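You operate a simulated robot arm through the tools that you are given. There is no shell and no other tool. Be economical: measure what you need, move in short steps, check, and stop when the job is done.

You run a simulated robot arm. Do the job below in one go: nothing can be reset, and whatever is moved stays where it is left.

## Task
Roll the trolley up to the yellow line and brake it again.
Fine: Shut its gate before you let the brake off.

The check looks at the end state, three seconds after you hand in, the way a careful person would. Anything else that was tipped, shoved, dropped, spilled or broken makes it a failure.

## Robot
A 6-joint arm with a four-finger gripper on a trunk, on a base that drives. Base frame: it is fixed to the floor where the robot stands at the start and does not move with it; the origin is under the middle of the robot, x ahead of it, y to its left, z up; the surface under the hand at the start is at about z = 60. Units: cm, degrees, N and s.
With the tool pointing down near the work surface it reaches from about 12 to 66 cm from the robot's upright axis, wherever it stands. Its first joint turns from -166.0 to 166.0 degrees. Places, roughly: blue trolley [30, -80, 40]; trolley brake lever [10, -130, 60]; trolley gate [70, -20, 60]. Payload 3.43 kg.
The TCP is the grasp point between the finger pads, 3 cm short of the fingertips. In the tool frame z runs along the fingers and y along their closing line. The gripper opens to 12 cm. The gripper's body begins 8.5 cm behind the TCP.
Orientation is that of the tool frame in the base frame, as [roll, pitch, yaw] about the fixed x, y, z axes, in that order (R = Rz(yaw) Ry(pitch) Rx(roll)). With the fingers straight down and closing along the base's y, the tool's x points along the base's -x, its y along +y and its z along -z.

## Interface
- The arm moves only by the tool play_rows. Its argument "targets" is a list that holds one entry, the list of rows, each a list of 7 numbers: the turn, a rotation vector about the tool's x, y, z in units of 45 degrees (1.0 is 45 degrees), then the shift along the tool's x, y, z in units of 250 mm (1.0 is 250 mm), then the finger opening in cm, from 0 to 12. In form: [[[rx, ry, rz, tx, ty, tz, hand], ...]]. A call has 1 to 12 rows; each row is the pose to reach, as a shift and turn from the pose commanded when the call began, along the tool's axes at that moment. A call with a number of a shift or a turn outside -1 to 1 is refused whole. Rows are played at 5 a second. More than 5 cm and 8.6 degrees between two rows, or a gripper value outside its range, and nothing of the call is played. A pose out of reach is approached as far as the arm can. The call stops where the force on the tool passes 80 N (or 10 N more than at its start, if that is more) or the arm is blocked; 0.2 s more then pass. The fingers move at their own pace and stop on an object; they squeeze with about 25 N. The grip force told is the motor's: it shows also when the fingers shut on nothing. Time passes only in rows, and 0.2 s behind the last, so rows that repeat a pose let the fingers close. The reply holds the time, the measured pose of the TCP, the force on the tool along the base axes, the opening and the grip force, in the units named above and with some noise, with the torque about the TCP (base axes, N m) and any sound that the robot's microphone picked up.
- Cameras (640 x 400 px; columns grow to the right, rows downward): "scene" is now at [2.95, 8.74, 155.43]; the picture's right is [-0.71, -0.70, 0.00], its down [-0.57, 0.57, -0.59] and it looks along [0.42, -0.42, -0.81] (base axes); focal length 280 px, centre (320, 200). "wrist" rides on the gripper at [7.1, -1.7, -12] in the tool frame; the picture's right is [0.23, 0.97, 0.00], its down [-0.81, 0.19, -0.55] and it looks along [-0.54, 0.13, 0.83] (tool axes); focal length 275 px, centre (320, 200). There is no depth. A picture from a camera that has moved, and an enlarged one, comes with that camera's place and axes in the base frame and with its lens.
- capture(camera): a new picture of that camera. No time passes.
- move_column(by): slides the trunk up (or, below 0, down) by that many cm; the arm and the scene camera ride with it, the base frame stays. It gives what a move gives, with no picture.
- base_move(legs): drives the robot by 1 to 6 legs, each [ahead, left, turn to the left] in cm, cm and degrees, along the robot's own axes; the way and the turn of a leg run together, so that a leg with both is an arc; at most 150 cm and 180 degrees a leg. The arm and the cameras ride along, it lands a little off, and it stops where it bumps. It gives what a move gives.
- head_to(pan, tilt): turns the head with the scene camera to pan (to the left, within 120 degrees either way) and tilt (down, from -29 to 69), counted from straight ahead of the robot. It gives what a move gives.
- close_up(camera, box): a new picture of the part [left, top, right, bottom] of that camera's present view, enlarged. No time passes.
- sign_off(): hands the job in; it is judged then, once.

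Work in short steps. Places have to be worked out from the pictures, the camera data and where the tool is seen: move nearer, look again, correct. Check each grasp and each placing, and mend what went wrong. You have 120 turns and 90 pictures in all, those below and enlarged ones among them. Open the gripper and draw the arm clear of the work before you hand the job in, unless the task says otherwise; then end with one line.

The tools are called after "Call:" as name(argument=value, ...) on one line, values as JSON. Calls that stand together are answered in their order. play_rows: Moves the arm, as the interface text tells. Its arguments: {"type":"object","properties":{"targets":{"type":"array","items":{"type":"array","items":{"type":"array","items":{"type":"number"}}}}},"required":["targets"]} The other tools are called the same way: move_column (by) slides the trunk up or down; base_move (legs) drives the base; head_to (pan, tilt) turns the head that bears the scene camera; capture (camera) takes a picture; close_up (camera, box) takes an enlarged picture of a part of a camera's view; sign_off () hands the job in.

At the start:

```text
time: 0.0
tcp_pos: [35.55, -24.16, 114.87]
orientation: [179.9, 0.0, 179.9]
force: [-0.2, -0.4, 1.3]
moment: [-0.01, -0.04, -0.01]
width: 12.0
finger_force: 0.0
trunk travel left (down, up): [-7.5, 36.5]
robot x, y, heading: [0.25, -0.21, -0.0]
head pan, tilt: [-45.3, 53.8]
```

scene: 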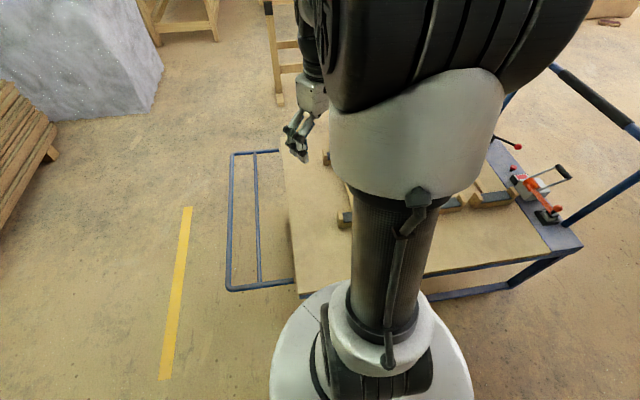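
wrist: 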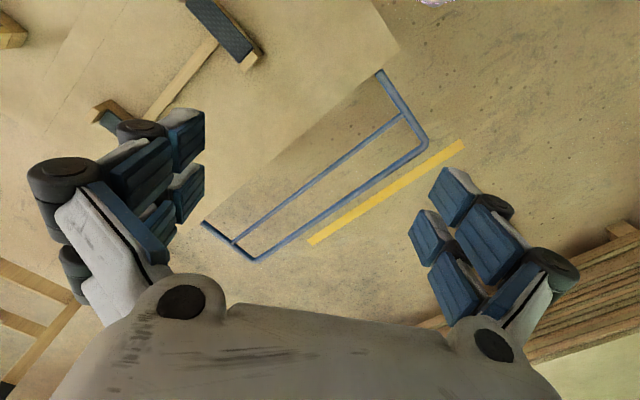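

The picture shows the trolley to the robot's right, with a gate lying out flat at its near end and the yellow line beyond it. I turn the head to see both ends.

Call:
head_to(pan=-85, tilt=40)

Call:
capture(camera="scene")

Call:
head_to(pan=-15, tilt=45)

Call:
capture(camera="scene")

```text
time: 1.1
tcp_pos: [35.4, -24.23, 114.75]
orientation: [180.0, 0.0, -180.0]
force: [-0.8, -0.2, 0.0]
moment: [-0.01, 0.02, 0.0]
width: 12.02
finger_force: 0.0
trunk travel left (down, up): [-7.5, 36.5]
robot x, y, heading: [-0.25, 0.25, -0.1]
head pan, tilt: [-85.0, 40.0]
```

```text
87 pictures are left
camera scene: at [-1.46, 5.49, 157.33], right [-1.0, -0.09, 0.0], down [-0.06, 0.64, -0.77], along [0.07, -0.76, -0.64], focal length 280 px, centre (320, 200)
```

scene: 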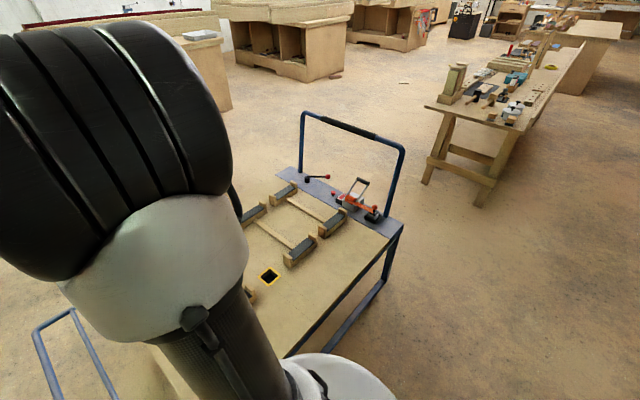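

```text
time: 2.5
tcp_pos: [35.46, -24.21, 114.88]
orientation: [-180.0, 0.0, -179.9]
force: [0.3, -0.7, 0.0]
moment: [0.0, 0.01, 0.01]
width: 12.0
finger_force: 0.1
trunk travel left (down, up): [-7.5, 36.5]
robot x, y, heading: [0.33, 0.07, 0.2]
head pan, tilt: [-15.0, 45.0]
```

```text
86 pictures are left
camera scene: at [5.64, 11.85, 156.61], right [-0.26, -0.97, 0.0], down [-0.68, 0.18, -0.71], along [0.68, -0.18, -0.71], focal length 280 px, centre (320, 200)
```

scene: 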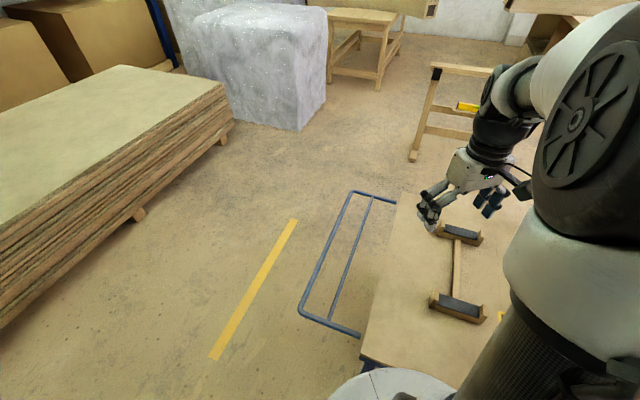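

The gate appears to be lowered flat at z≈60, hinged at the deck's front edge; the roll direction is about (0.6, 0.8) and the line about 66 cm beyond the deck edge. I zoom on the gate and on the lever area.

Call:
close_up(camera="scene", box=[280, 170, 500, 380])

Call:
head_to(pan=-85, tilt=40)

Call:
close_up(camera="scene", box=[230, 90, 430, 290])

```text
1.90 times, centred on (390, 275) of scene
camera zoom: at [5.64, 11.85, 156.61], right [-0.26, -0.97, 0.0], down [-0.68, 0.18, -0.71], along [0.68, -0.18, -0.71], focal length 534 px, centre (187, 57)
```

zoom: 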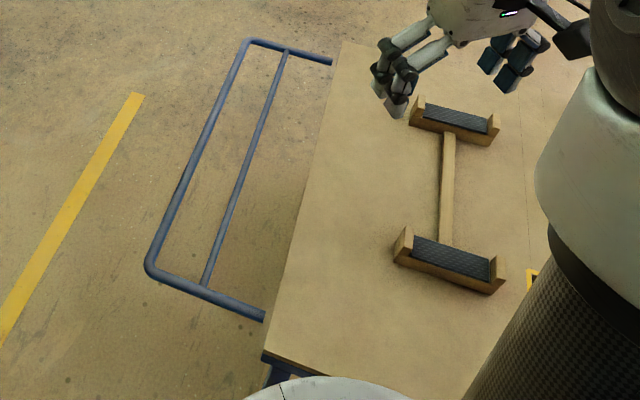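

```text
time: 3.9
tcp_pos: [35.44, -24.29, 114.78]
orientation: [-179.9, 0.1, 180.0]
force: [0.2, 0.5, 0.2]
moment: [0.01, -0.01, -0.02]
width: 12.03
finger_force: 0.0
trunk travel left (down, up): [-7.5, 36.5]
robot x, y, heading: [-0.22, -0.02, 0.2]
head pan, tilt: [-85.0, 40.0]
```

```text
2.00 times, centred on (330, 190) of scene
camera zoom: at [-1.46, 5.49, 157.33], right [-1.0, -0.09, 0.0], down [-0.06, 0.64, -0.77], along [0.07, -0.76, -0.64], focal length 561 px, centre (300, 220)
```

zoom: 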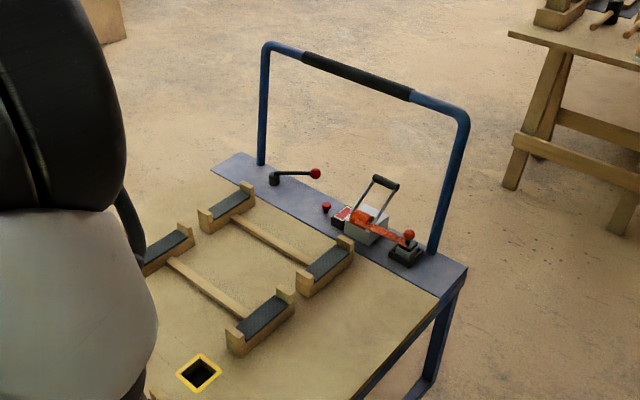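

Both views agree: the gate's outer bar runs from about (48, 8) to (100, −31) at z≈60, about 21 cm out from the hinge. I move the hand above the bar, near its close corner, and turn it so the fingers close across the bar.

Call:
play_rows(targets=[[[0, 0, 0.09, -0.087, 0.107, 0.067, 6], [0, 0, 0.18, -0.175, 0.213, 0.133, 6], [0, 0, 0.27, -0.262, 0.32, 0.2, 6], [0, 0, 0.36, -0.35, 0.427, 0.267, 6], [0, 0, 0.455, -0.438, 0.533, 0.333, 6], [0, 0, 0.55, -0.525, 0.64, 0.4, 6], [0, 0, 0.64, -0.613, 0.747, 0.467, 6], [0, 0, 0.73, -0.7, 0.853, 0.533, 6], [0, 0, 0.819, -0.788, 0.96, 0.6, 6]]])

Call:
capture(camera="wrist")

```text
time: 5.9
tcp_pos: [55.17, -0.15, 99.62]
orientation: [-180.0, 0.0, 143.0]
force: [-0.3, 0.2, -0.2]
moment: [-0.02, 0.01, 0.0]
width: 6.0
finger_force: 0.1
trunk travel left (down, up): [-7.5, 36.5]
robot x, y, heading: [0.12, 0.14, 0.2]
head pan, tilt: [-85.0, 40.0]
```

```text
83 pictures are left
camera wrist: at [48.42, 2.64, 111.49], right [0.4, 0.92, 0.0], down [0.76, -0.33, 0.55], along [0.51, -0.22, -0.83], focal length 275 px, centre (320, 200)
```

wrist: 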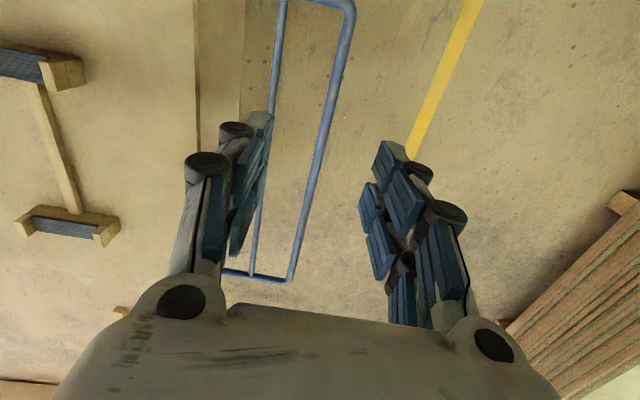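

The bar sits about 2 cm further along the closing line than the TCP. I shift over it and descend to z≈76 to check the height.

Call:
play_rows(targets=[[[0, 0, 0, 0, 0.02, 0.19, 6], [0, 0, 0, 0, 0.04, 0.38, 6], [0, 0, 0, 0, 0.06, 0.57, 6], [0, 0, 0, 0, 0.075, 0.76, 6], [0, 0, 0, 0, 0.084, 0.94, 6]]])

Call:
capture(camera="wrist")

```text
time: 7.1
tcp_pos: [56.5, 1.4, 76.14]
orientation: [-179.9, 0.2, 143.2]
force: [0.8, 0.3, 0.1]
moment: [-0.03, 0.01, 0.0]
width: 6.01
finger_force: 0.0
trunk travel left (down, up): [-7.5, 36.5]
robot x, y, heading: [0.34, -0.46, 0.3]
head pan, tilt: [-85.0, 40.0]
```

```text
82 pictures are left
camera wrist: at [49.77, 4.39, 88.2], right [0.4, 0.92, 0.0], down [0.76, -0.33, 0.55], along [0.51, -0.22, -0.83], focal length 275 px, centre (320, 200)
```

wrist: 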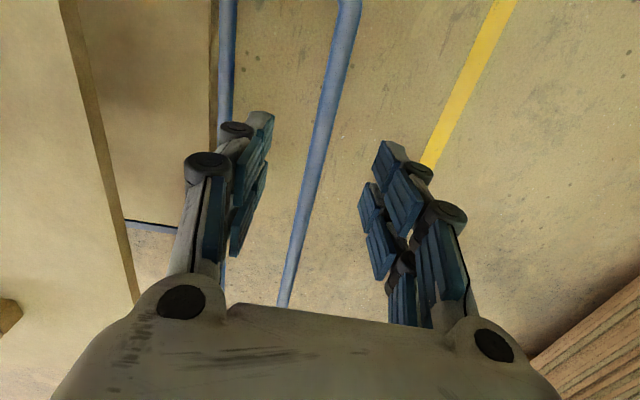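

The bar lies at z≈59.5 between the fingers, so I descend around it and close.

Call:
play_rows(targets=[[[0, 0, 0, 0, 0.01, 0.18, 6], [0, 0, 0, 0, 0.02, 0.36, 6], [0, 0, 0, 0, 0.024, 0.52, 6], [0, 0, 0, 0, 0.024, 0.66, 6], [0, 0, 0, 0, 0.024, 0.66, 6]]])

Call:
capture(camera="wrist")

```text
time: 8.3
tcp_pos: [56.5, 1.97, 59.87]
orientation: [-179.9, -0.1, 143.2]
force: [0.5, 0.0, 0.2]
moment: [0.03, 0.0, 0.01]
width: 5.99
finger_force: 0.0
trunk travel left (down, up): [-7.5, 36.5]
robot x, y, heading: [-0.51, -0.28, -0.3]
head pan, tilt: [-85.0, 40.0]
```

```text
81 pictures are left
camera wrist: at [49.76, 4.87, 71.71], right [0.4, 0.92, 0.0], down [0.76, -0.33, 0.55], along [0.51, -0.22, -0.83], focal length 275 px, centre (320, 200)
```

wrist: 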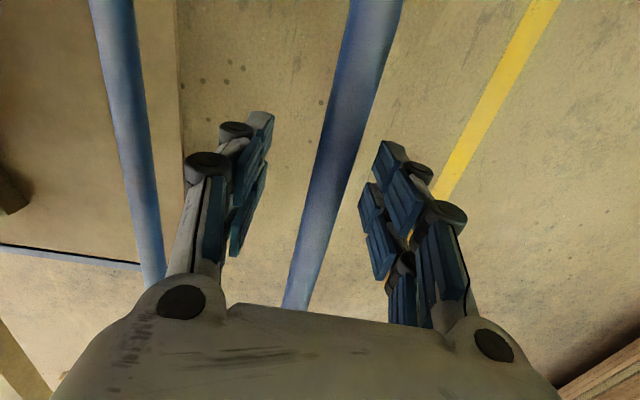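

The bar is between the fingers; I close on it.

Call:
play_rows(targets=[[[0, 0, 0, 0, 0, 0, 1], [0, 0, 0, 0, 0, 0, 0], [0, 0, 0, 0, 0, 0, 0], [0, 0, 0, 0, 0, 0, 0], [0, 0, 0, 0, 0, 0, 0]]])

Call:
capture(camera="wrist")

```text
time: 9.5
tcp_pos: [56.92, 2.51, 59.82]
orientation: [179.8, 0.3, 143.5]
force: [20.5, 40.3, -5.9]
moment: [0.98, -0.13, 1.09]
width: 2.14
finger_force: 44.9
trunk travel left (down, up): [-7.5, 36.5]
robot x, y, heading: [-0.09, 0.21, 0.2]
head pan, tilt: [-85.0, 40.0]
```

```text
80 pictures are left
camera wrist: at [50.06, 5.35, 71.75], right [0.39, 0.92, 0.0], down [0.76, -0.33, 0.56], along [0.51, -0.22, -0.83], focal length 275 px, centre (320, 200)
```

wrist: 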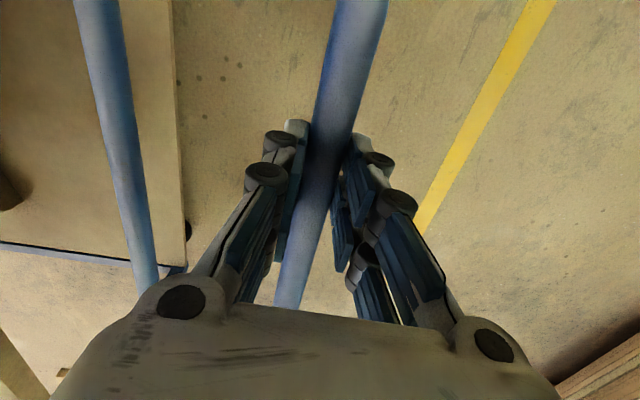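

It's gripped (2.1 cm bar), but the side force says the bar's true centre is a bit further out. I relax that offset and begin lifting the gate gently to test.

Call:
play_rows(targets=[[[0, 0, 0, 0, 0.03, 0, 0], [0, 0, 0, 0, 0.04, 0, 0], [0, 0, 0, 0, 0.038, -0.08, 0], [0, 0, 0, 0, 0.028, -0.16, 0]]])

```text
time: 10.5
tcp_pos: [56.73, 2.22, 63.34]
orientation: [-179.7, -0.3, 143.2]
force: [-4.3, -9.7, -8.6]
moment: [-0.74, -0.61, 1.69]
width: 2.15
finger_force: 45.3
trunk travel left (down, up): [-7.5, 36.5]
robot x, y, heading: [-0.16, -0.11, 0.1]
head pan, tilt: [-85.0, 40.0]
```

The gate follows with low forces. I continue the arc to about 35°.

Call:
play_rows(targets=[[[0, 0, 0, 0, -0.024, -0.078, 0], [0, 0, 0, 0, -0.048, -0.156, 0], [0, 0, 0, 0, -0.078, -0.228, 0], [0, 0, 0, 0, -0.116, -0.3, 0], [0, 0, 0, 0, -0.16, -0.368, 0]]])

Call:
capture(camera="wrist")

```text
time: 11.7
tcp_pos: [54.49, -0.83, 72.71]
orientation: [-179.8, -0.3, 143.1]
force: [-15.1, -18.4, -23.0]
moment: [-1.08, -0.41, 1.82]
width: 2.21
finger_force: 44.8
trunk travel left (down, up): [-7.5, 36.5]
robot x, y, heading: [-0.18, -0.17, 0.3]
head pan, tilt: [-85.0, 40.0]
```

```text
79 pictures are left
camera wrist: at [47.82, 2.01, 84.78], right [0.4, 0.92, 0.0], down [0.77, -0.33, 0.55], along [0.5, -0.22, -0.84], focal length 275 px, centre (320, 200)
```

wrist: 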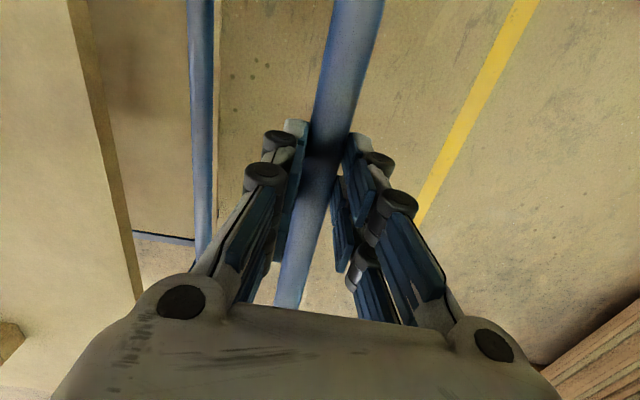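

The pull is radial, meaning the radius is about 22 cm (hinge near n=14). I follow that smaller arc to ~72°.

Call:
play_rows(targets=[[[0, 0, 0, 0, -0.068, -0.054, 0], [0, 0, 0, 0, -0.134, -0.119, 0], [0, 0, 0, 0, -0.205, -0.176, 0], [0, 0, 0, 0, -0.282, -0.228, 0], [0, 0, 0, 0, -0.364, -0.268, 0], [0, 0, 0, 0, -0.449, -0.3, 0]]])

Call:
capture(camera="wrist")

```text
time: 13.1
tcp_pos: [48.21, -9.65, 80.68]
orientation: [179.9, 0.4, 143.3]
force: [5.1, 18.0, 40.3]
moment: [0.27, -0.37, 2.19]
width: 2.19
finger_force: 44.6
trunk travel left (down, up): [-7.5, 36.5]
robot x, y, heading: [-0.4, 0.08, -0.1]
head pan, tilt: [-85.0, 40.0]
```

```text
78 pictures are left
camera wrist: at [41.48, -6.77, 92.47], right [0.4, 0.92, 0.0], down [0.76, -0.33, 0.56], along [0.51, -0.22, -0.83], focal length 275 px, centre (320, 200)
```

wrist: 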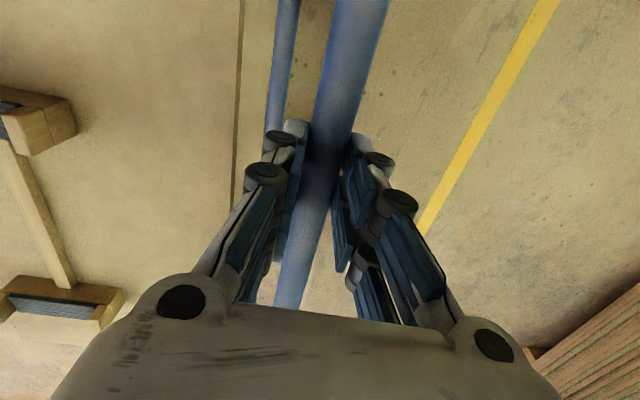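

Now the pull is slightly outward/up, so I raise the arc by ~0.5 cm and continue toward vertical, watching for the stop or a latch click.

Call:
play_rows(targets=[[[0, 0, 0, 0, -0.04, -0.034, 0], [0, 0, 0, 0, -0.087, -0.048, 0], [0, 0, 0, 0, -0.133, -0.058, 0], [0, 0, 0, 0, -0.179, -0.066, 0]]])

```text
time: 14.1
tcp_pos: [45.52, -13.49, 81.82]
orientation: [-180.0, -0.1, 143.1]
force: [15.0, -13.0, -19.8]
moment: [-0.47, -0.46, 1.36]
width: 2.17
finger_force: 44.7
trunk travel left (down, up): [-7.5, 36.5]
robot x, y, heading: [0.16, 0.02, -0.1]
head pan, tilt: [-85.0, 40.0]
```

About 84° now. I go on the last few degrees to vertical.

Call:
play_rows(targets=[[[0, 0, 0, 0, -0.03, 0.008, 0], [0, 0, 0, 0, -0.06, 0.01, 0], [0, 0, 0, 0, -0.09, 0.01, 0], [0, 0, 0, 0, -0.1, 0.01, 0]]])

Call:
capture(camera="wrist")

Call:
head_to(pan=-25, tilt=50)

Call:
capture(camera="scene")

```text
time: 15.1
tcp_pos: [44.07, -15.46, 82.1]
orientation: [179.9, 0.3, 143.2]
force: [12.1, -9.6, 18.4]
moment: [-0.43, -0.97, 1.63]
width: 2.16
finger_force: 44.9
trunk travel left (down, up): [-7.5, 36.5]
robot x, y, heading: [-0.06, 0.08, 0.0]
head pan, tilt: [-85.0, 40.0]
```

```text
77 pictures are left
camera wrist: at [37.27, -12.57, 93.93], right [0.4, 0.92, 0.0], down [0.76, -0.33, 0.56], along [0.51, -0.22, -0.83], focal length 275 px, centre (320, 200)
```

wrist: 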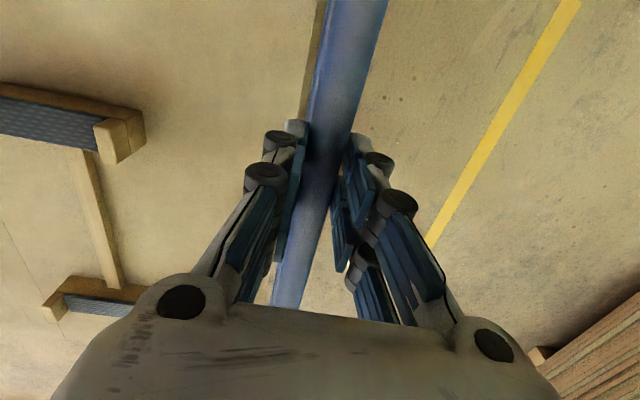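

```text
time: 16.4
tcp_pos: [43.93, -15.48, 81.99]
orientation: [179.9, 0.3, 143.2]
force: [13.7, -11.0, 23.2]
moment: [-0.2, -0.27, 1.55]
width: 2.16
finger_force: 44.9
trunk travel left (down, up): [-7.5, 36.5]
robot x, y, heading: [-0.11, -0.13, -0.3]
head pan, tilt: [-25.0, 50.0]
```

```text
76 pictures are left
camera scene: at [4.75, 10.64, 155.93], right [-0.42, -0.91, 0.0], down [-0.69, 0.32, -0.64], along [0.58, -0.27, -0.77], focal length 280 px, centre (320, 200)
```

scene: 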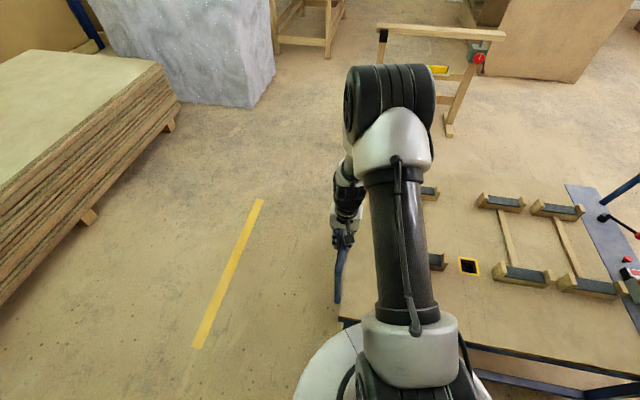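

Vertical or nearly so, with no resistance along the swing yet. I push a bit further to find the stop.

Call:
play_rows(targets=[[[0, 0, 0, 0, -0.025, 0.01, 0], [0, 0, 0, 0, -0.05, 0.012, 0], [0, 0, 0, 0, -0.075, 0.016, 0], [0, 0, 0, 0, -0.09, 0.018, 0]]])

```text
time: 17.4
tcp_pos: [43.43, -16.1, 81.85]
orientation: [179.7, 0.6, 143.7]
force: [5.0, 21.1, 9.8]
moment: [0.86, -0.17, 0.48]
width: 2.13
finger_force: 44.6
trunk travel left (down, up): [-7.5, 36.5]
robot x, y, heading: [0.28, -0.09, 0.1]
head pan, tilt: [-25.0, 50.0]
stopped in row 4: the force on the tool passed its limit at 84 N (the readings are from after the stop); the commanded pose is now the measured one
```

It met a stop slightly past vertical. I open a little and look whether the gate holds.

Call:
play_rows(targets=[[[0, 0, 0, 0, 0, 0, 3], [0, 0, 0, 0, 0, 0, 4], [0, 0, 0, 0, 0, 0, 5], [0, 0, 0, 0, 0, 0, 5], [0, 0, 0, 0, 0, 0, 5], [0, 0, 0, 0, 0, 0, 5]]])

Call:
capture(camera="wrist")

```text
time: 18.8
tcp_pos: [43.43, -16.57, 81.86]
orientation: [179.7, 0.6, 143.5]
force: [-0.3, -0.5, 0.1]
moment: [0.02, 0.0, -0.02]
width: 5.0
finger_force: 0.0
trunk travel left (down, up): [-7.5, 36.5]
robot x, y, heading: [-0.04, 0.27, -0.0]
head pan, tilt: [-25.0, 50.0]
```

```text
75 pictures are left
camera wrist: at [36.5, -13.69, 93.66], right [0.39, 0.92, 0.0], down [0.76, -0.33, 0.56], along [0.52, -0.22, -0.83], focal length 275 px, centre (320, 200)
```

wrist: 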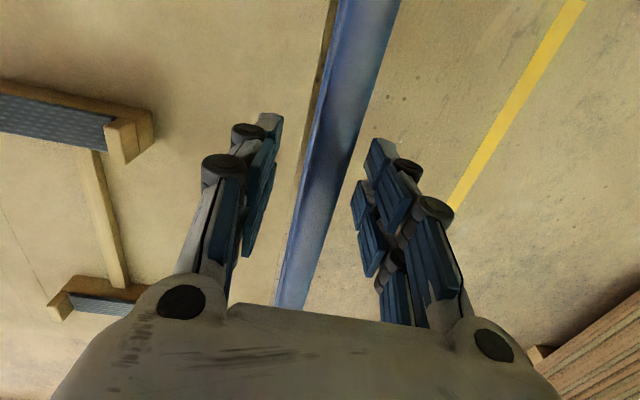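

The gate stays up. I lift the hand straight off and check from above.

Call:
play_rows(targets=[[[0, 0, 0, 0, 0, -0.16, 5], [0, 0, 0, 0, 0, -0.34, 5], [0, 0, 0, 0, 0, -0.52, 5], [0, 0, 0, 0, 0, -0.7, 5], [0, 0, 0, 0, 0, -0.88, 5], [0, 0, 0, 0, 0, -0.98, 5]]])

Call:
capture(camera="wrist")

Call:
capture(camera="scene")

```text
time: 20.2
tcp_pos: [43.12, -16.57, 106.22]
orientation: [179.7, 0.6, 143.5]
force: [0.5, 0.3, -0.6]
moment: [-0.02, 0.01, 0.0]
width: 5.01
finger_force: 0.0
trunk travel left (down, up): [-7.5, 36.5]
robot x, y, heading: [-0.15, -0.2, 0.2]
head pan, tilt: [-25.0, 50.0]
```

```text
74 pictures are left
camera wrist: at [36.24, -13.79, 118.18], right [0.39, 0.92, 0.0], down [0.76, -0.33, 0.56], along [0.52, -0.22, -0.83], focal length 275 px, centre (320, 200)
```

wrist: 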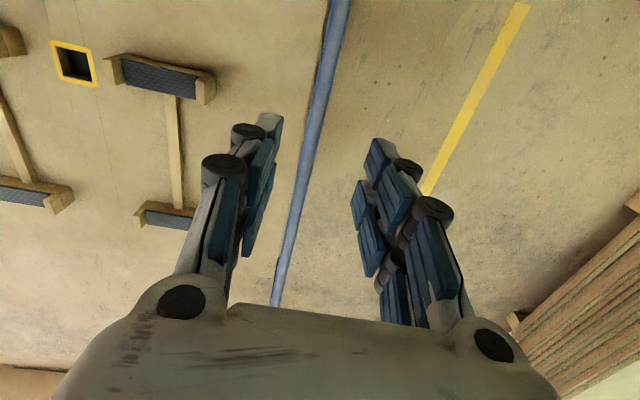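

```text
73 pictures are left
camera scene: at [4.75, 10.84, 155.92], right [-0.42, -0.91, 0.0], down [-0.7, 0.32, -0.64], along [0.58, -0.27, -0.77], focal length 280 px, centre (320, 200)
```

scene: 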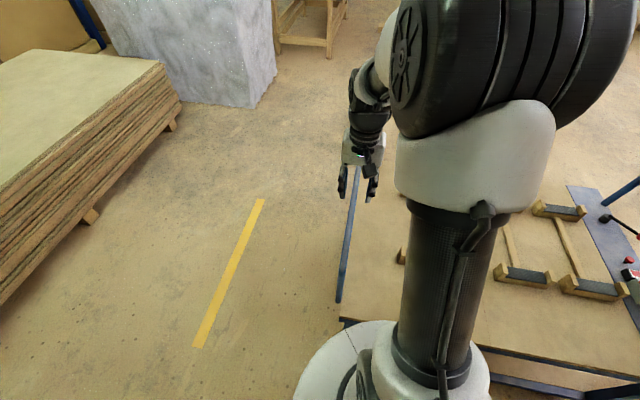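

The gate is upright and stands by itself. Now I raise the trunk, then drive around the trolley's side to its handle end (facing the roll direction), starting with half the way.

Call:
move_column(by=22)

Call:
base_move(legs=[[-47, -58, 0], [-46, -58, 0]])

Call:
head_to(pan=-10, tilt=40)

Call:
capture(camera="scene")

```text
time: 22.5
tcp_pos: [43.04, -16.7, 128.28]
orientation: [179.7, 0.7, 143.5]
force: [-0.9, 0.6, 0.4]
moment: [0.02, 0.01, 0.0]
width: 5.03
finger_force: 0.0
trunk travel left (down, up): [-29.5, 14.5]
robot x, y, heading: [0.12, -0.26, 0.1]
head pan, tilt: [-25.0, 50.0]
```

```text
time: 30.3
tcp_pos: [-52.81, -134.82, 128.19]
orientation: [179.7, 0.5, 142.4]
force: [0.4, 0.4, 0.1]
moment: [0.01, -0.02, 0.01]
width: 5.0
finger_force: 0.1
trunk travel left (down, up): [-29.5, 14.5]
robot x, y, heading: [-95.43, -117.14, -1.3]
head pan, tilt: [-25.0, 50.0]
```

```text
time: 31.1
tcp_pos: [-52.82, -134.81, 128.38]
orientation: [179.6, 0.7, 142.3]
force: [0.1, -1.2, 0.1]
moment: [0.0, 0.03, -0.01]
width: 4.97
finger_force: 0.0
trunk travel left (down, up): [-29.5, 14.5]
robot x, y, heading: [-96.06, -117.64, -1.0]
head pan, tilt: [-10.0, 40.0]
```

```text
72 pictures are left
camera scene: at [-89.22, -104.8, 179.33], right [-0.19, -0.98, 0.0], down [-0.63, 0.12, -0.77], along [0.75, -0.15, -0.64], focal length 280 px, centre (320, 200)
```

scene: 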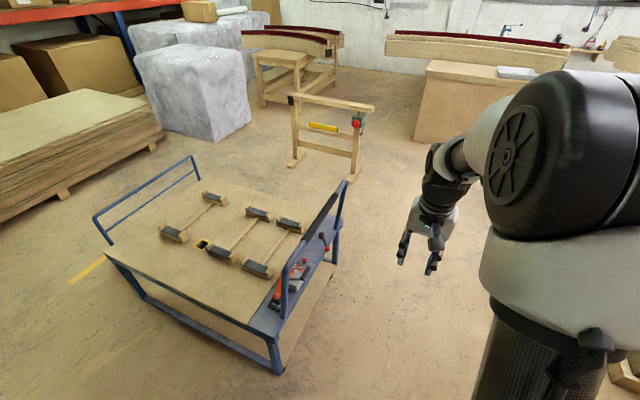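

Gate upright, way clear. I turn to face along the trolley and slide right to stand behind the handle.

Call:
base_move(legs=[[0, 0, 54.1], [0, -72, 0]])

Call:
head_to(pan=10, tilt=60)

Call:
capture(camera="scene")

Call:
capture(camera="wrist")

```text
time: 37.5
tcp_pos: [1.67, -133.41, 128.26]
orientation: [179.8, 0.6, -162.1]
force: [0.2, 0.3, -0.3]
moment: [0.03, -0.02, -0.03]
width: 5.0
finger_force: 0.1
trunk travel left (down, up): [-29.5, 14.5]
robot x, y, heading: [-37.18, -159.01, 54.6]
head pan, tilt: [-10.0, 40.0]
```

```text
time: 38.3
tcp_pos: [1.66, -133.46, 128.24]
orientation: [179.7, 0.5, -162.0]
force: [0.5, -0.2, -1.6]
moment: [-0.01, -0.01, 0.02]
width: 4.99
finger_force: 0.1
trunk travel left (down, up): [-29.5, 14.5]
robot x, y, heading: [-36.73, -158.87, 54.6]
head pan, tilt: [10.0, 60.0]
```

```text
71 pictures are left
camera scene: at [-46.91, -146.27, 176.67], right [0.9, -0.43, 0.0], down [-0.37, -0.78, -0.5], along [0.21, 0.45, -0.87], focal length 280 px, centre (320, 200)
```

scene: 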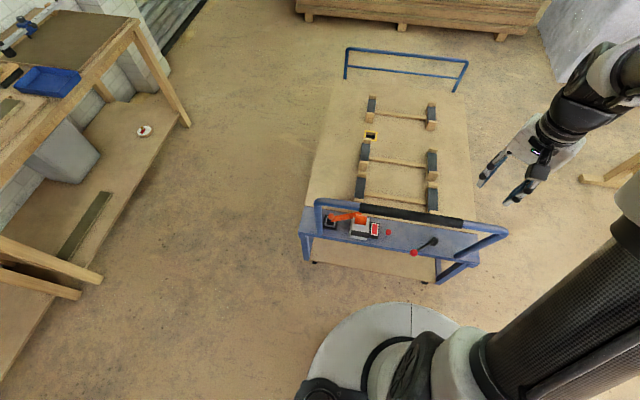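

```text
70 pictures are left
camera wrist: at [-4.67, -137.38, 140.13], right [-0.52, 0.85, 0.0], down [0.71, 0.43, 0.56], along [0.48, 0.29, -0.83], focal length 275 px, centre (320, 200)
```

wrist: 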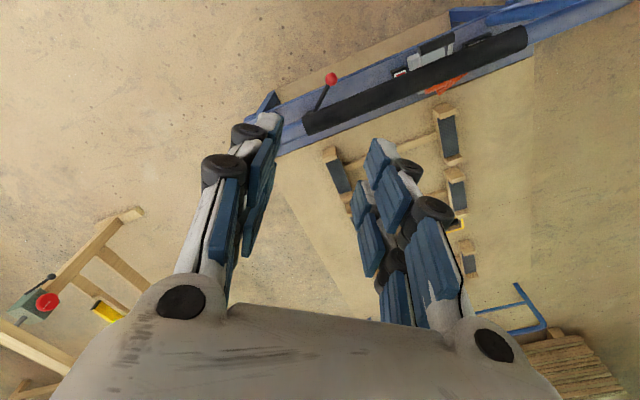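

Call:
close_up(camera="scene", box=[290, 180, 520, 290])

Call:
close_up(camera="wrist", box=[250, 0, 550, 170])

```text
2.78 times, centred on (405, 235) of scene
camera zoom: at [-46.91, -146.27, 176.67], right [0.9, -0.43, 0.0], down [-0.37, -0.78, -0.5], along [0.21, 0.45, -0.87], focal length 780 px, centre (84, 103)
```

zoom: 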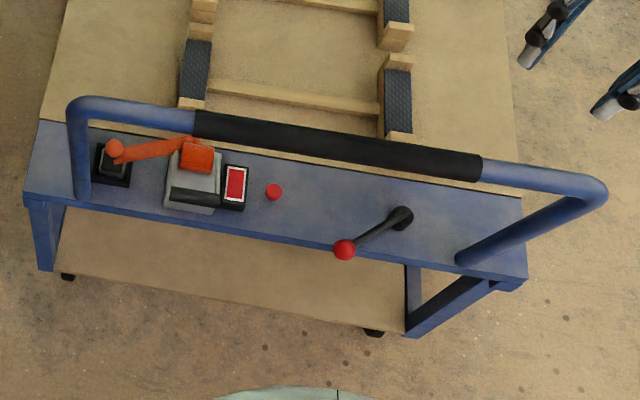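

```text
2.13 times, centred on (400, 85) of wrist
camera zoom: at [-4.67, -137.38, 140.13], right [-0.52, 0.85, 0.0], down [0.71, 0.43, 0.56], along [0.48, 0.29, -0.83], focal length 587 px, centre (149, 445)
```

zoom: 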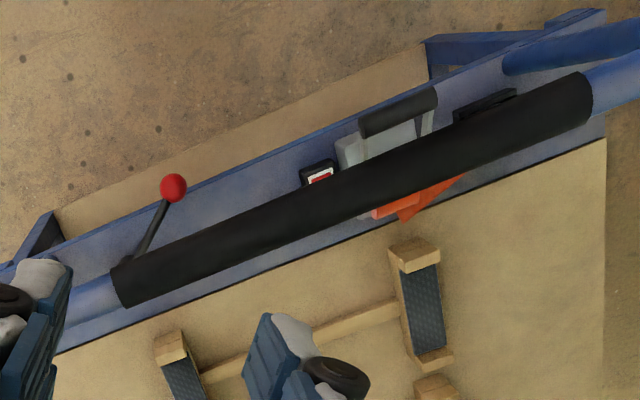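

The black lever with the red knob is at about (6,−127,62), pivot ≈(17,−127), just behind/under the hoop bar. I back off 8 cm, square the hand up behind the hoop, and tilt it forward to look under the bar.

Call:
base_move(legs=[[-8, 0, 0]])

Call:
play_rows(targets=[[[0, 0, -0.156, 0, 0, 0.16, 5], [0, 0, -0.312, 0, 0, 0.32, 5], [0, 0, -0.468, 0, 0, 0.48, 5], [0, 0, -0.624, 0, 0, 0.64, 5], [0, 0, -0.78, 0, 0, 0.8, 5]]])

Call:
play_rows(targets=[[[0, -0.17, 0, 0, 0, 0.1, 5], [0, -0.34, 0, 0, 0, 0.2, 5], [0, -0.51, 0, 0, 0, 0.3, 5], [0, -0.68, 0, 0, 0, 0.4, 5], [0, -0.85, 0, 0, 0, 0.4, 5]]])

Call:
capture(camera="wrist")

```text
time: 39.4
tcp_pos: [-3.11, -140.03, 128.35]
orientation: [179.7, 0.6, -161.9]
force: [-0.1, 0.2, -0.4]
moment: [0.06, -0.04, 0.01]
width: 4.98
finger_force: 0.1
trunk travel left (down, up): [-29.5, 14.5]
robot x, y, heading: [-42.03, -165.6, 54.7]
head pan, tilt: [10.0, 60.0]
```

```text
time: 40.5
tcp_pos: [-2.95, -139.6, 108.03]
orientation: [-179.9, 0.7, -126.8]
force: [0.3, 0.3, 0.2]
moment: [-0.04, 0.01, 0.03]
width: 5.0
finger_force: 0.0
trunk travel left (down, up): [-29.5, 14.5]
robot x, y, heading: [-41.39, -165.38, 54.7]
head pan, tilt: [10.0, 60.0]
```

```text
time: 41.8
tcp_pos: [3.11, -137.62, 101.17]
orientation: [176.0, 37.4, -128.7]
force: [-0.2, -0.2, 0.1]
moment: [-0.01, 0.01, 0.01]
width: 5.01
finger_force: 0.1
out of reach, approached as far as the arm can: row 2, 3, 4, 5
trunk travel left (down, up): [-29.5, 14.5]
robot x, y, heading: [-41.92, -165.23, 54.8]
head pan, tilt: [10.0, 60.0]
```

```text
67 pictures are left
camera wrist: at [-2.98, -149.36, 106.15], right [-0.9, 0.43, -0.09], down [0.07, 0.33, 0.94], along [0.44, 0.84, -0.33], focal length 275 px, centre (320, 200)
```

wrist: 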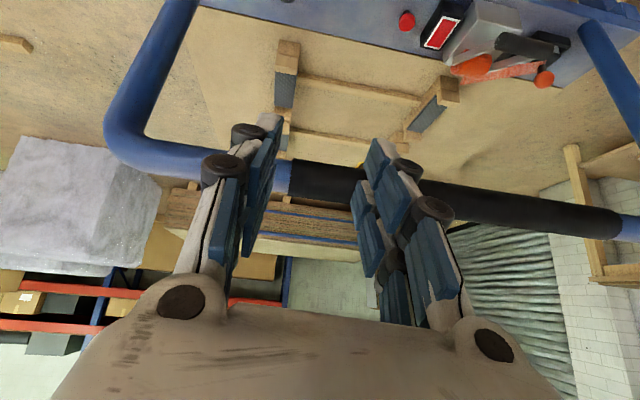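

Out of reach at this trunk height; lowering the trunk brings the hand down behind the hoop.

Call:
move_column(by=-20)

Call:
capture(camera="wrist")

Call:
capture(camera="scene")

```text
time: 43.9
tcp_pos: [2.98, -137.38, 81.12]
orientation: [176.0, 37.4, -128.6]
force: [0.7, -0.8, -0.8]
moment: [-0.01, -0.01, -0.01]
width: 5.0
finger_force: 0.0
trunk travel left (down, up): [-9.5, 34.5]
robot x, y, heading: [-42.08, -165.48, 55.1]
head pan, tilt: [10.0, 60.0]
```

```text
66 pictures are left
camera wrist: at [-2.92, -149.26, 86.18], right [-0.9, 0.43, -0.09], down [0.07, 0.33, 0.94], along [0.43, 0.84, -0.33], focal length 275 px, centre (320, 200)
```

wrist: 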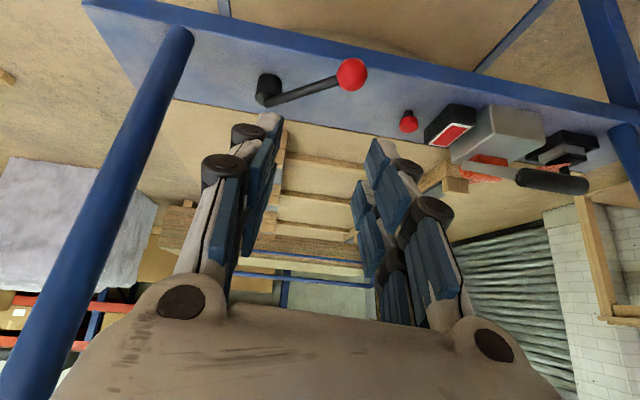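

```text
65 pictures are left
camera scene: at [-51.67, -152.95, 156.67], right [0.9, -0.43, 0.0], down [-0.37, -0.78, -0.5], along [0.21, 0.45, -0.87], focal length 280 px, centre (320, 200)
```

scene: 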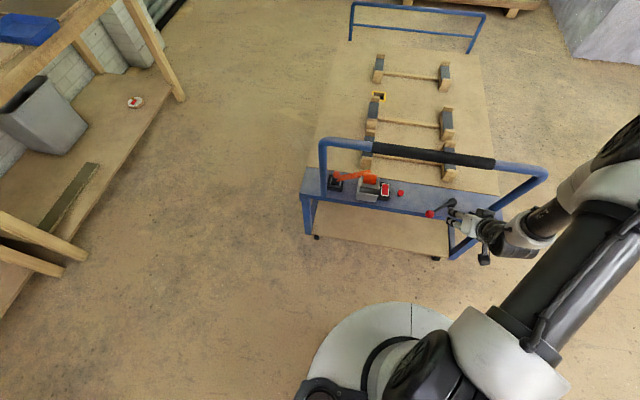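

Call:
close_up(camera="wrist", box=[220, 50, 440, 150])

Call:
close_up(camera="scene", box=[290, 130, 560, 270])

```text
2.91 times, centred on (330, 100) of wrist
camera zoom: at [-2.92, -149.26, 86.18], right [-0.9, 0.43, -0.09], down [0.07, 0.33, 0.94], along [0.43, 0.84, -0.33], focal length 801 px, centre (291, 491)
```

zoom: 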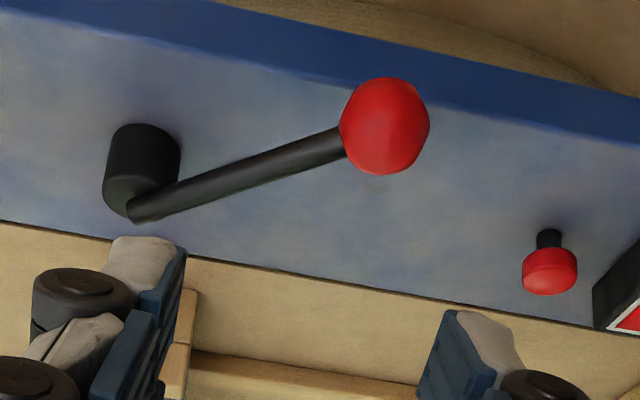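

```text
2.37 times, centred on (425, 200) of scene
camera zoom: at [-51.67, -152.95, 156.67], right [0.9, -0.43, 0.0], down [-0.37, -0.78, -0.5], along [0.21, 0.45, -0.87], focal length 664 px, centre (71, 200)
```

zoom: 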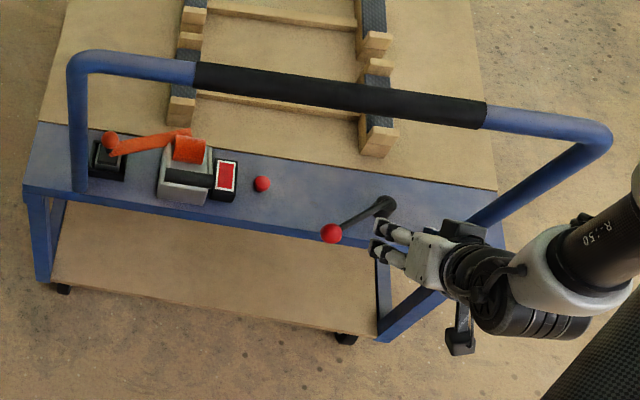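

The lever turns on a vertical hub; ball centre ≈(5.7,−127.3,63), arm toward +x to hub (17.4,−126.8). To grip the ball with fingers either side of the arm's line, I swing the hand about the vertical so it closes along base y.

Call:
play_rows(targets=[[[0.103, -0.01, 0.135, 0, 0, 0, 6], [0.207, -0.019, 0.27, 0, 0, 0, 6], [0.31, -0.029, 0.405, 0, 0, 0, 6], [0.413, -0.038, 0.539, 0, 0, 0, 6], [0.516, -0.048, 0.674, 0, 0, 0, 6], [0.62, -0.057, 0.809, 0, 0, 0, 6], [0.723, -0.067, 0.944, 0, 0, 0, 6]]])

Call:
capture(camera="wrist")

```text
time: 45.5
tcp_pos: [8.69, -153.42, 82.58]
orientation: [168.9, 36.3, -175.9]
force: [-1.0, 0.2, -0.6]
moment: [-0.04, -0.02, -0.01]
width: 6.0
finger_force: 0.3
out of reach, approached as far as the arm can: row 1, 2, 3, 4, 5, 6, 7
trunk travel left (down, up): [-9.5, 34.5]
robot x, y, heading: [-41.74, -165.26, 54.7]
head pan, tilt: [10.0, 60.0]
```

```text
62 pictures are left
camera wrist: at [-3.52, -158.41, 87.49], right [-0.36, 0.93, 0.01], down [0.3, 0.1, 0.95], along [0.88, 0.35, -0.32], focal length 275 px, centre (320, 200)
```

wrist: 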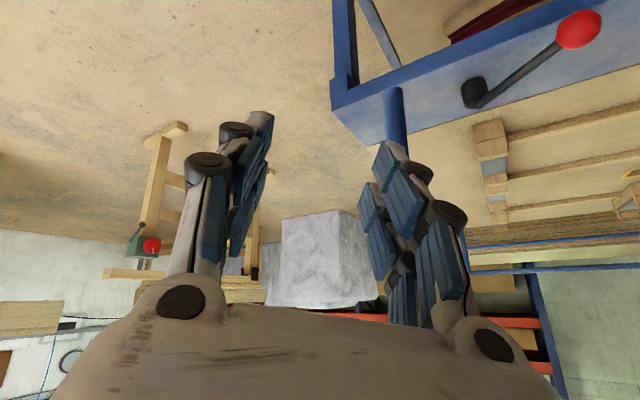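

The arm could not hold that spot at this tilt. A null row tells me whether the commanded pose is still the unreachable one.

Call:
play_rows(targets=[[[0, 0, 0, 0, 0, 0, 6]]])

```text
time: 45.9
tcp_pos: [8.56, -153.38, 82.54]
orientation: [168.8, 36.3, -175.9]
force: [-1.0, -0.1, 0.3]
moment: [0.02, -0.01, 0.0]
width: 5.99
finger_force: 0.1
trunk travel left (down, up): [-9.5, 34.5]
robot x, y, heading: [-41.51, -165.58, 54.8]
head pan, tilt: [10.0, 60.0]
```

Commanded equals measured, good. I move to a pre-grasp point 10 cm back from the ball along the fingers.

Call:
play_rows(targets=[[[0, 0, 0, 0.077, 0.154, 0.059, 6], [0, 0, 0, 0.155, 0.308, 0.117, 6], [0, 0, 0, 0.232, 0.462, 0.176, 6], [0, 0, 0, 0.309, 0.616, 0.235, 6], [0, 0, 0, 0.387, 0.77, 0.293, 6], [0, 0, 0, 0.464, 0.924, 0.352, 6]]])

Call:
capture(camera="wrist")

```text
time: 47.3
tcp_pos: [8.38, -135.59, 73.06]
orientation: [161.3, 30.5, -174.0]
force: [0.2, 0.0, -0.4]
moment: [-0.02, 0.01, 0.0]
width: 6.0
finger_force: 0.0
out of reach, approached as far as the arm can: row 1, 2, 3, 4, 5, 6
trunk travel left (down, up): [-9.5, 34.5]
robot x, y, heading: [-41.87, -165.3, 55.0]
head pan, tilt: [10.0, 60.0]
```

```text
61 pictures are left
camera wrist: at [-2.68, -142.39, 78.74], right [-0.45, 0.88, 0.15], down [0.4, 0.05, 0.92], along [0.8, 0.47, -0.37], focal length 275 px, centre (320, 200)
```

wrist: 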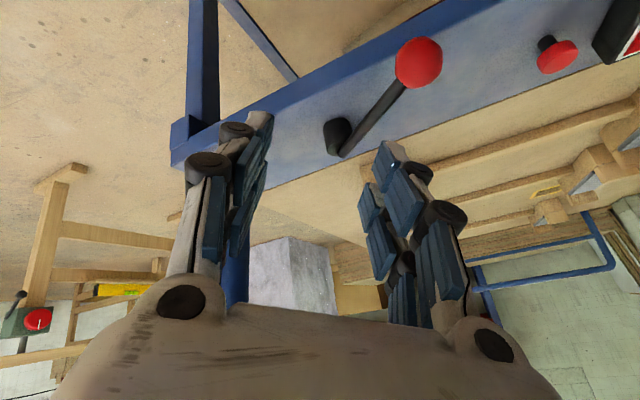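

The arm prefers the base further left; the present hand orientation already suits the ball (closing nearly perpendicular to the lever arm). I shift the base 10 cm left and 2 back, which puts the hand at the pre-grasp point.

Call:
base_move(legs=[[-2, 10, 0]])

Call:
capture(camera="wrist")

```text
time: 48.5
tcp_pos: [-0.88, -131.73, 73.25]
orientation: [161.2, 30.6, -174.2]
force: [-0.5, 0.4, -0.7]
moment: [0.0, -0.02, 0.02]
width: 6.0
finger_force: 0.0
trunk travel left (down, up): [-9.5, 34.5]
robot x, y, heading: [-51.29, -161.24, 54.4]
head pan, tilt: [10.0, 60.0]
```

```text
60 pictures are left
camera wrist: at [-11.88, -138.46, 78.83], right [-0.45, 0.88, 0.15], down [0.4, 0.04, 0.92], along [0.8, 0.47, -0.37], focal length 275 px, centre (320, 200)
```

wrist: 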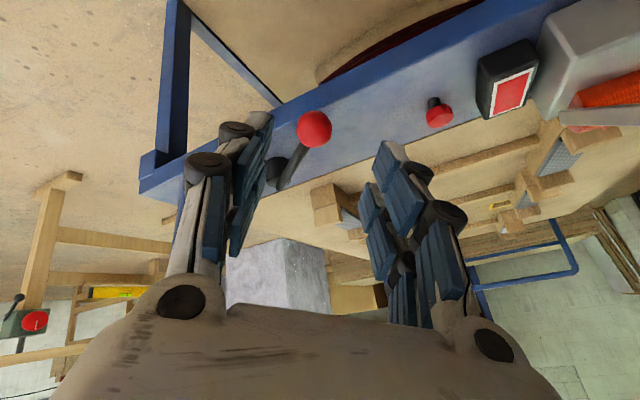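

Ball ≈(6.2,−127.1,63), essentially straight along the fingers. I advance onto it with the fingers open.

Call:
play_rows(targets=[[[0, 0, 0, -0.03, -0.005, 0.12, 6], [0, 0, 0, -0.06, -0.011, 0.25, 6], [0, 0, 0, -0.066, -0.011, 0.38, 6], [0, 0, 0, -0.066, -0.011, 0.498, 6]]])

Call:
capture(camera="wrist")

```text
time: 49.5
tcp_pos: [6.52, -127.08, 63.5]
orientation: [161.2, 30.6, -174.2]
force: [-0.4, -0.7, 0.7]
moment: [-0.06, -0.02, 0.0]
width: 6.01
finger_force: 0.1
trunk travel left (down, up): [-9.5, 34.5]
robot x, y, heading: [-51.05, -161.36, 54.3]
head pan, tilt: [10.0, 60.0]
```

```text
59 pictures are left
camera wrist: at [-4.54, -133.86, 69.19], right [-0.45, 0.88, 0.15], down [0.4, 0.04, 0.92], along [0.8, 0.47, -0.37], focal length 275 px, centre (320, 200)
```

wrist: 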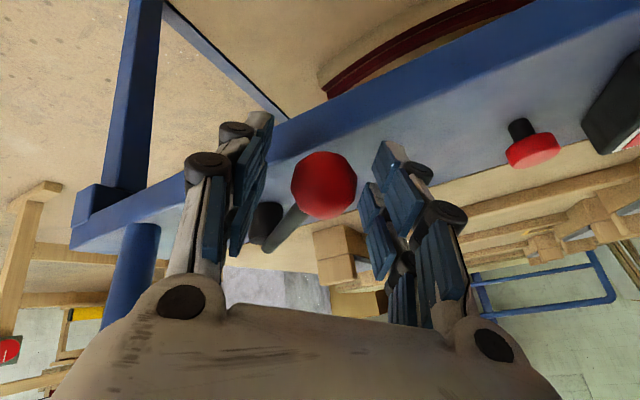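

The ball is exactly at the TCP. Closing on it.

Call:
play_rows(targets=[[[0, 0, 0, 0, 0, 0, 3], [0, 0, 0, 0, 0, 0, 1], [0, 0, 0, 0, 0, 0, 0], [0, 0, 0, 0, 0, 0, 0]]])

```text
time: 50.5
tcp_pos: [6.37, -127.13, 63.62]
orientation: [161.2, 30.5, -174.3]
force: [0.1, -0.3, -0.3]
moment: [-0.01, -0.07, 0.03]
width: 3.16
finger_force: 36.5
trunk travel left (down, up): [-9.5, 34.5]
robot x, y, heading: [-51.24, -161.25, 54.6]
head pan, tilt: [10.0, 60.0]
```

Gripped (3.2 cm). I test the lever gently in the +y direction (clockwise seen from above).

Call:
play_rows(targets=[[[0, 0, 0, -0.002, 0.019, 0.007, 0], [0, 0, 0, -0.004, 0.037, 0.015, 0], [0, 0, 0, -0.006, 0.056, 0.022, 0]]])

```text
time: 51.3
tcp_pos: [6.57, -126.84, 63.25]
orientation: [161.6, 29.7, -175.0]
force: [19.8, -48.3, -22.6]
moment: [0.41, -0.71, -0.28]
width: 3.23
finger_force: 45.0
trunk travel left (down, up): [-9.5, 34.5]
robot x, y, heading: [-50.84, -161.41, 54.4]
head pan, tilt: [10.0, 60.0]
```

Firm resistance that way. I try the other way (−y).

Call:
play_rows(targets=[[[0, 0, 0, 0.004, -0.037, -0.015, 0], [0, 0, 0, 0.006, -0.056, -0.022, 0], [0, 0, 0, 0.009, -0.083, -0.033, 0], [0, 0, 0, 0.012, -0.111, -0.044, 0]]])

```text
time: 52.3
tcp_pos: [6.39, -128.33, 63.73]
orientation: [161.1, 30.5, -173.9]
force: [5.3, 6.2, -18.8]
moment: [-0.38, 0.42, 0.55]
width: 3.15
finger_force: 44.6
trunk travel left (down, up): [-9.5, 34.5]
robot x, y, heading: [-51.4, -161.31, 54.4]
head pan, tilt: [10.0, 60.0]
```

It moves freely this way. I follow the arc around the hub.

Call:
play_rows(targets=[[[0, 0, 0, -0.013, -0.08, -0.019, 0], [0, 0, 0, -0.029, -0.135, -0.027, 0], [0, 0, 0, -0.051, -0.187, -0.032, 0], [0, 0, 0, -0.077, -0.24, -0.033, 0]]])

```text
time: 53.3
tcp_pos: [8.78, -134.27, 63.8]
orientation: [161.3, 30.6, -173.7]
force: [-23.0, 9.3, -4.9]
moment: [0.4, -0.37, 2.82]
width: 3.47
finger_force: 44.9
trunk travel left (down, up): [-9.5, 34.5]
robot x, y, heading: [-50.92, -161.24, 54.7]
head pan, tilt: [10.0, 60.0]
```

Call:
capture(camera="wrist")

Call:
close_up(camera="scene", box=[290, 130, 560, 270])

```text
58 pictures are left
camera wrist: at [-2.17, -141.07, 69.34], right [-0.46, 0.88, 0.15], down [0.4, 0.05, 0.92], along [0.8, 0.48, -0.37], focal length 275 px, centre (320, 200)
```

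wrist: 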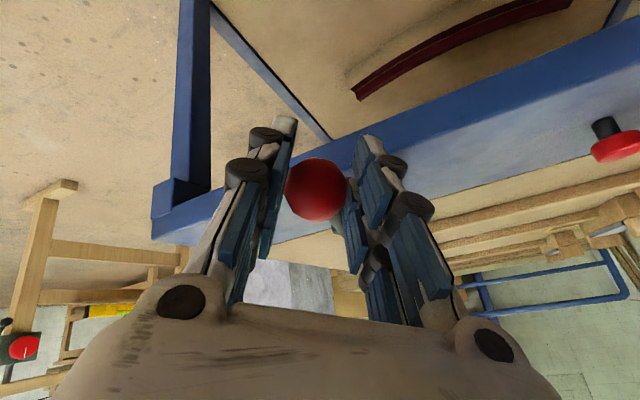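

```text
2.37 times, centred on (425, 200) of scene
camera zoom: at [-61.05, -148.7, 156.66], right [0.9, -0.43, 0.0], down [-0.37, -0.78, -0.5], along [0.22, 0.45, -0.87], focal length 664 px, centre (71, 200)
```

zoom: 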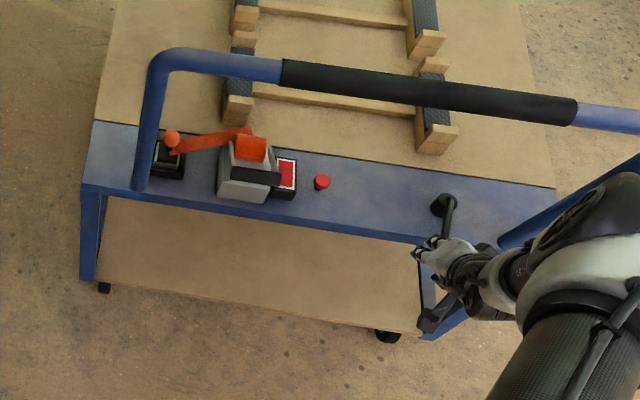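

The lever is now pointing straight back. I continue the sweep another ~20°.

Call:
play_rows(targets=[[[0, 0, 0, -0.02, -0.046, -0.003, 0], [0, 0, 0, -0.045, -0.075, 0.002, 0], [0, 0, 0, -0.071, -0.103, 0.009, 0], [0, 0, 0, -0.1, -0.128, 0.018, 0], [0, 0, 0, -0.128, -0.152, 0.028, 0]]])

Call:
capture(camera="wrist")

```text
time: 54.3
tcp_pos: [10.5, -135.34, 63.29]
orientation: [160.9, 30.0, -171.7]
force: [-11.7, 9.4, 4.0]
moment: [0.31, -0.4, 1.87]
width: 3.71
finger_force: 45.2
trunk travel left (down, up): [-9.5, 34.5]
robot x, y, heading: [-51.05, -161.06, 54.9]
head pan, tilt: [10.0, 60.0]
stopped in row 5: the force on the tool passed its limit at 85 N (the readings are from after the stop); the commanded pose is now the measured one
```

```text
56 pictures are left
camera wrist: at [-0.21, -142.54, 69.07], right [-0.49, 0.86, 0.16], down [0.41, 0.06, 0.91], along [0.77, 0.51, -0.38], focal length 275 px, centre (320, 200)
```

wrist: 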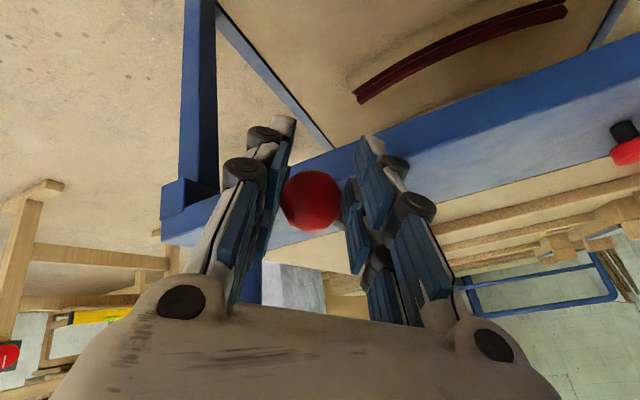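

The lever hit its end stop pointing straight back — brake should be off. I release the ball and retract along the fingers, then look at everything.

Call:
play_rows(targets=[[[0, 0, 0, 0, 0, 0, 4], [0, 0, 0, 0, 0, 0, 6], [0, 0, 0, 0, 0, 0, 7], [0, 0, 0, 0, 0, -0.15, 7], [0, 0, 0, 0, 0, -0.3, 7], [0, 0, 0, 0, 0, -0.45, 7], [0, 0, 0, 0, 0, -0.6, 7]]])

Call:
capture(camera="wrist")

Call:
capture(camera="scene")

```text
time: 55.9
tcp_pos: [3.85, -141.68, 75.72]
orientation: [161.0, 29.9, -172.5]
force: [0.4, -0.3, 0.4]
moment: [0.01, -0.01, 0.04]
width: 7.03
finger_force: 0.1
trunk travel left (down, up): [-9.5, 34.5]
robot x, y, heading: [-51.25, -160.98, 54.7]
head pan, tilt: [10.0, 60.0]
```

```text
55 pictures are left
camera wrist: at [-6.85, -148.78, 81.51], right [-0.47, 0.87, 0.16], down [0.41, 0.06, 0.91], along [0.78, 0.5, -0.38], focal length 275 px, centre (320, 200)
```

wrist: 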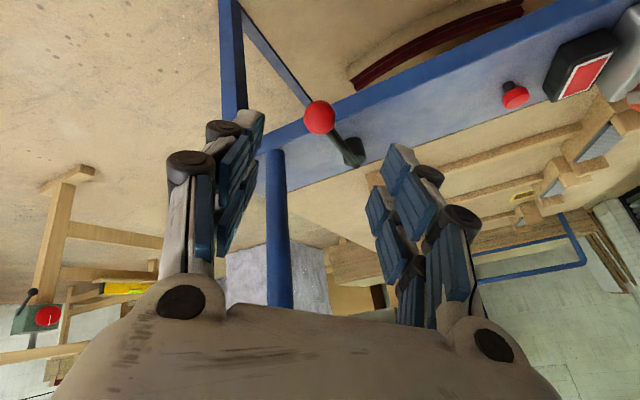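

```text
54 pictures are left
camera scene: at [-61.08, -148.75, 156.66], right [0.9, -0.43, 0.0], down [-0.37, -0.78, -0.5], along [0.21, 0.45, -0.87], focal length 280 px, centre (320, 200)
```

scene: 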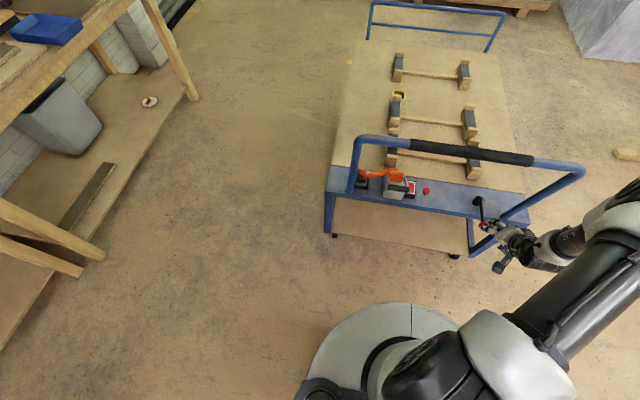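

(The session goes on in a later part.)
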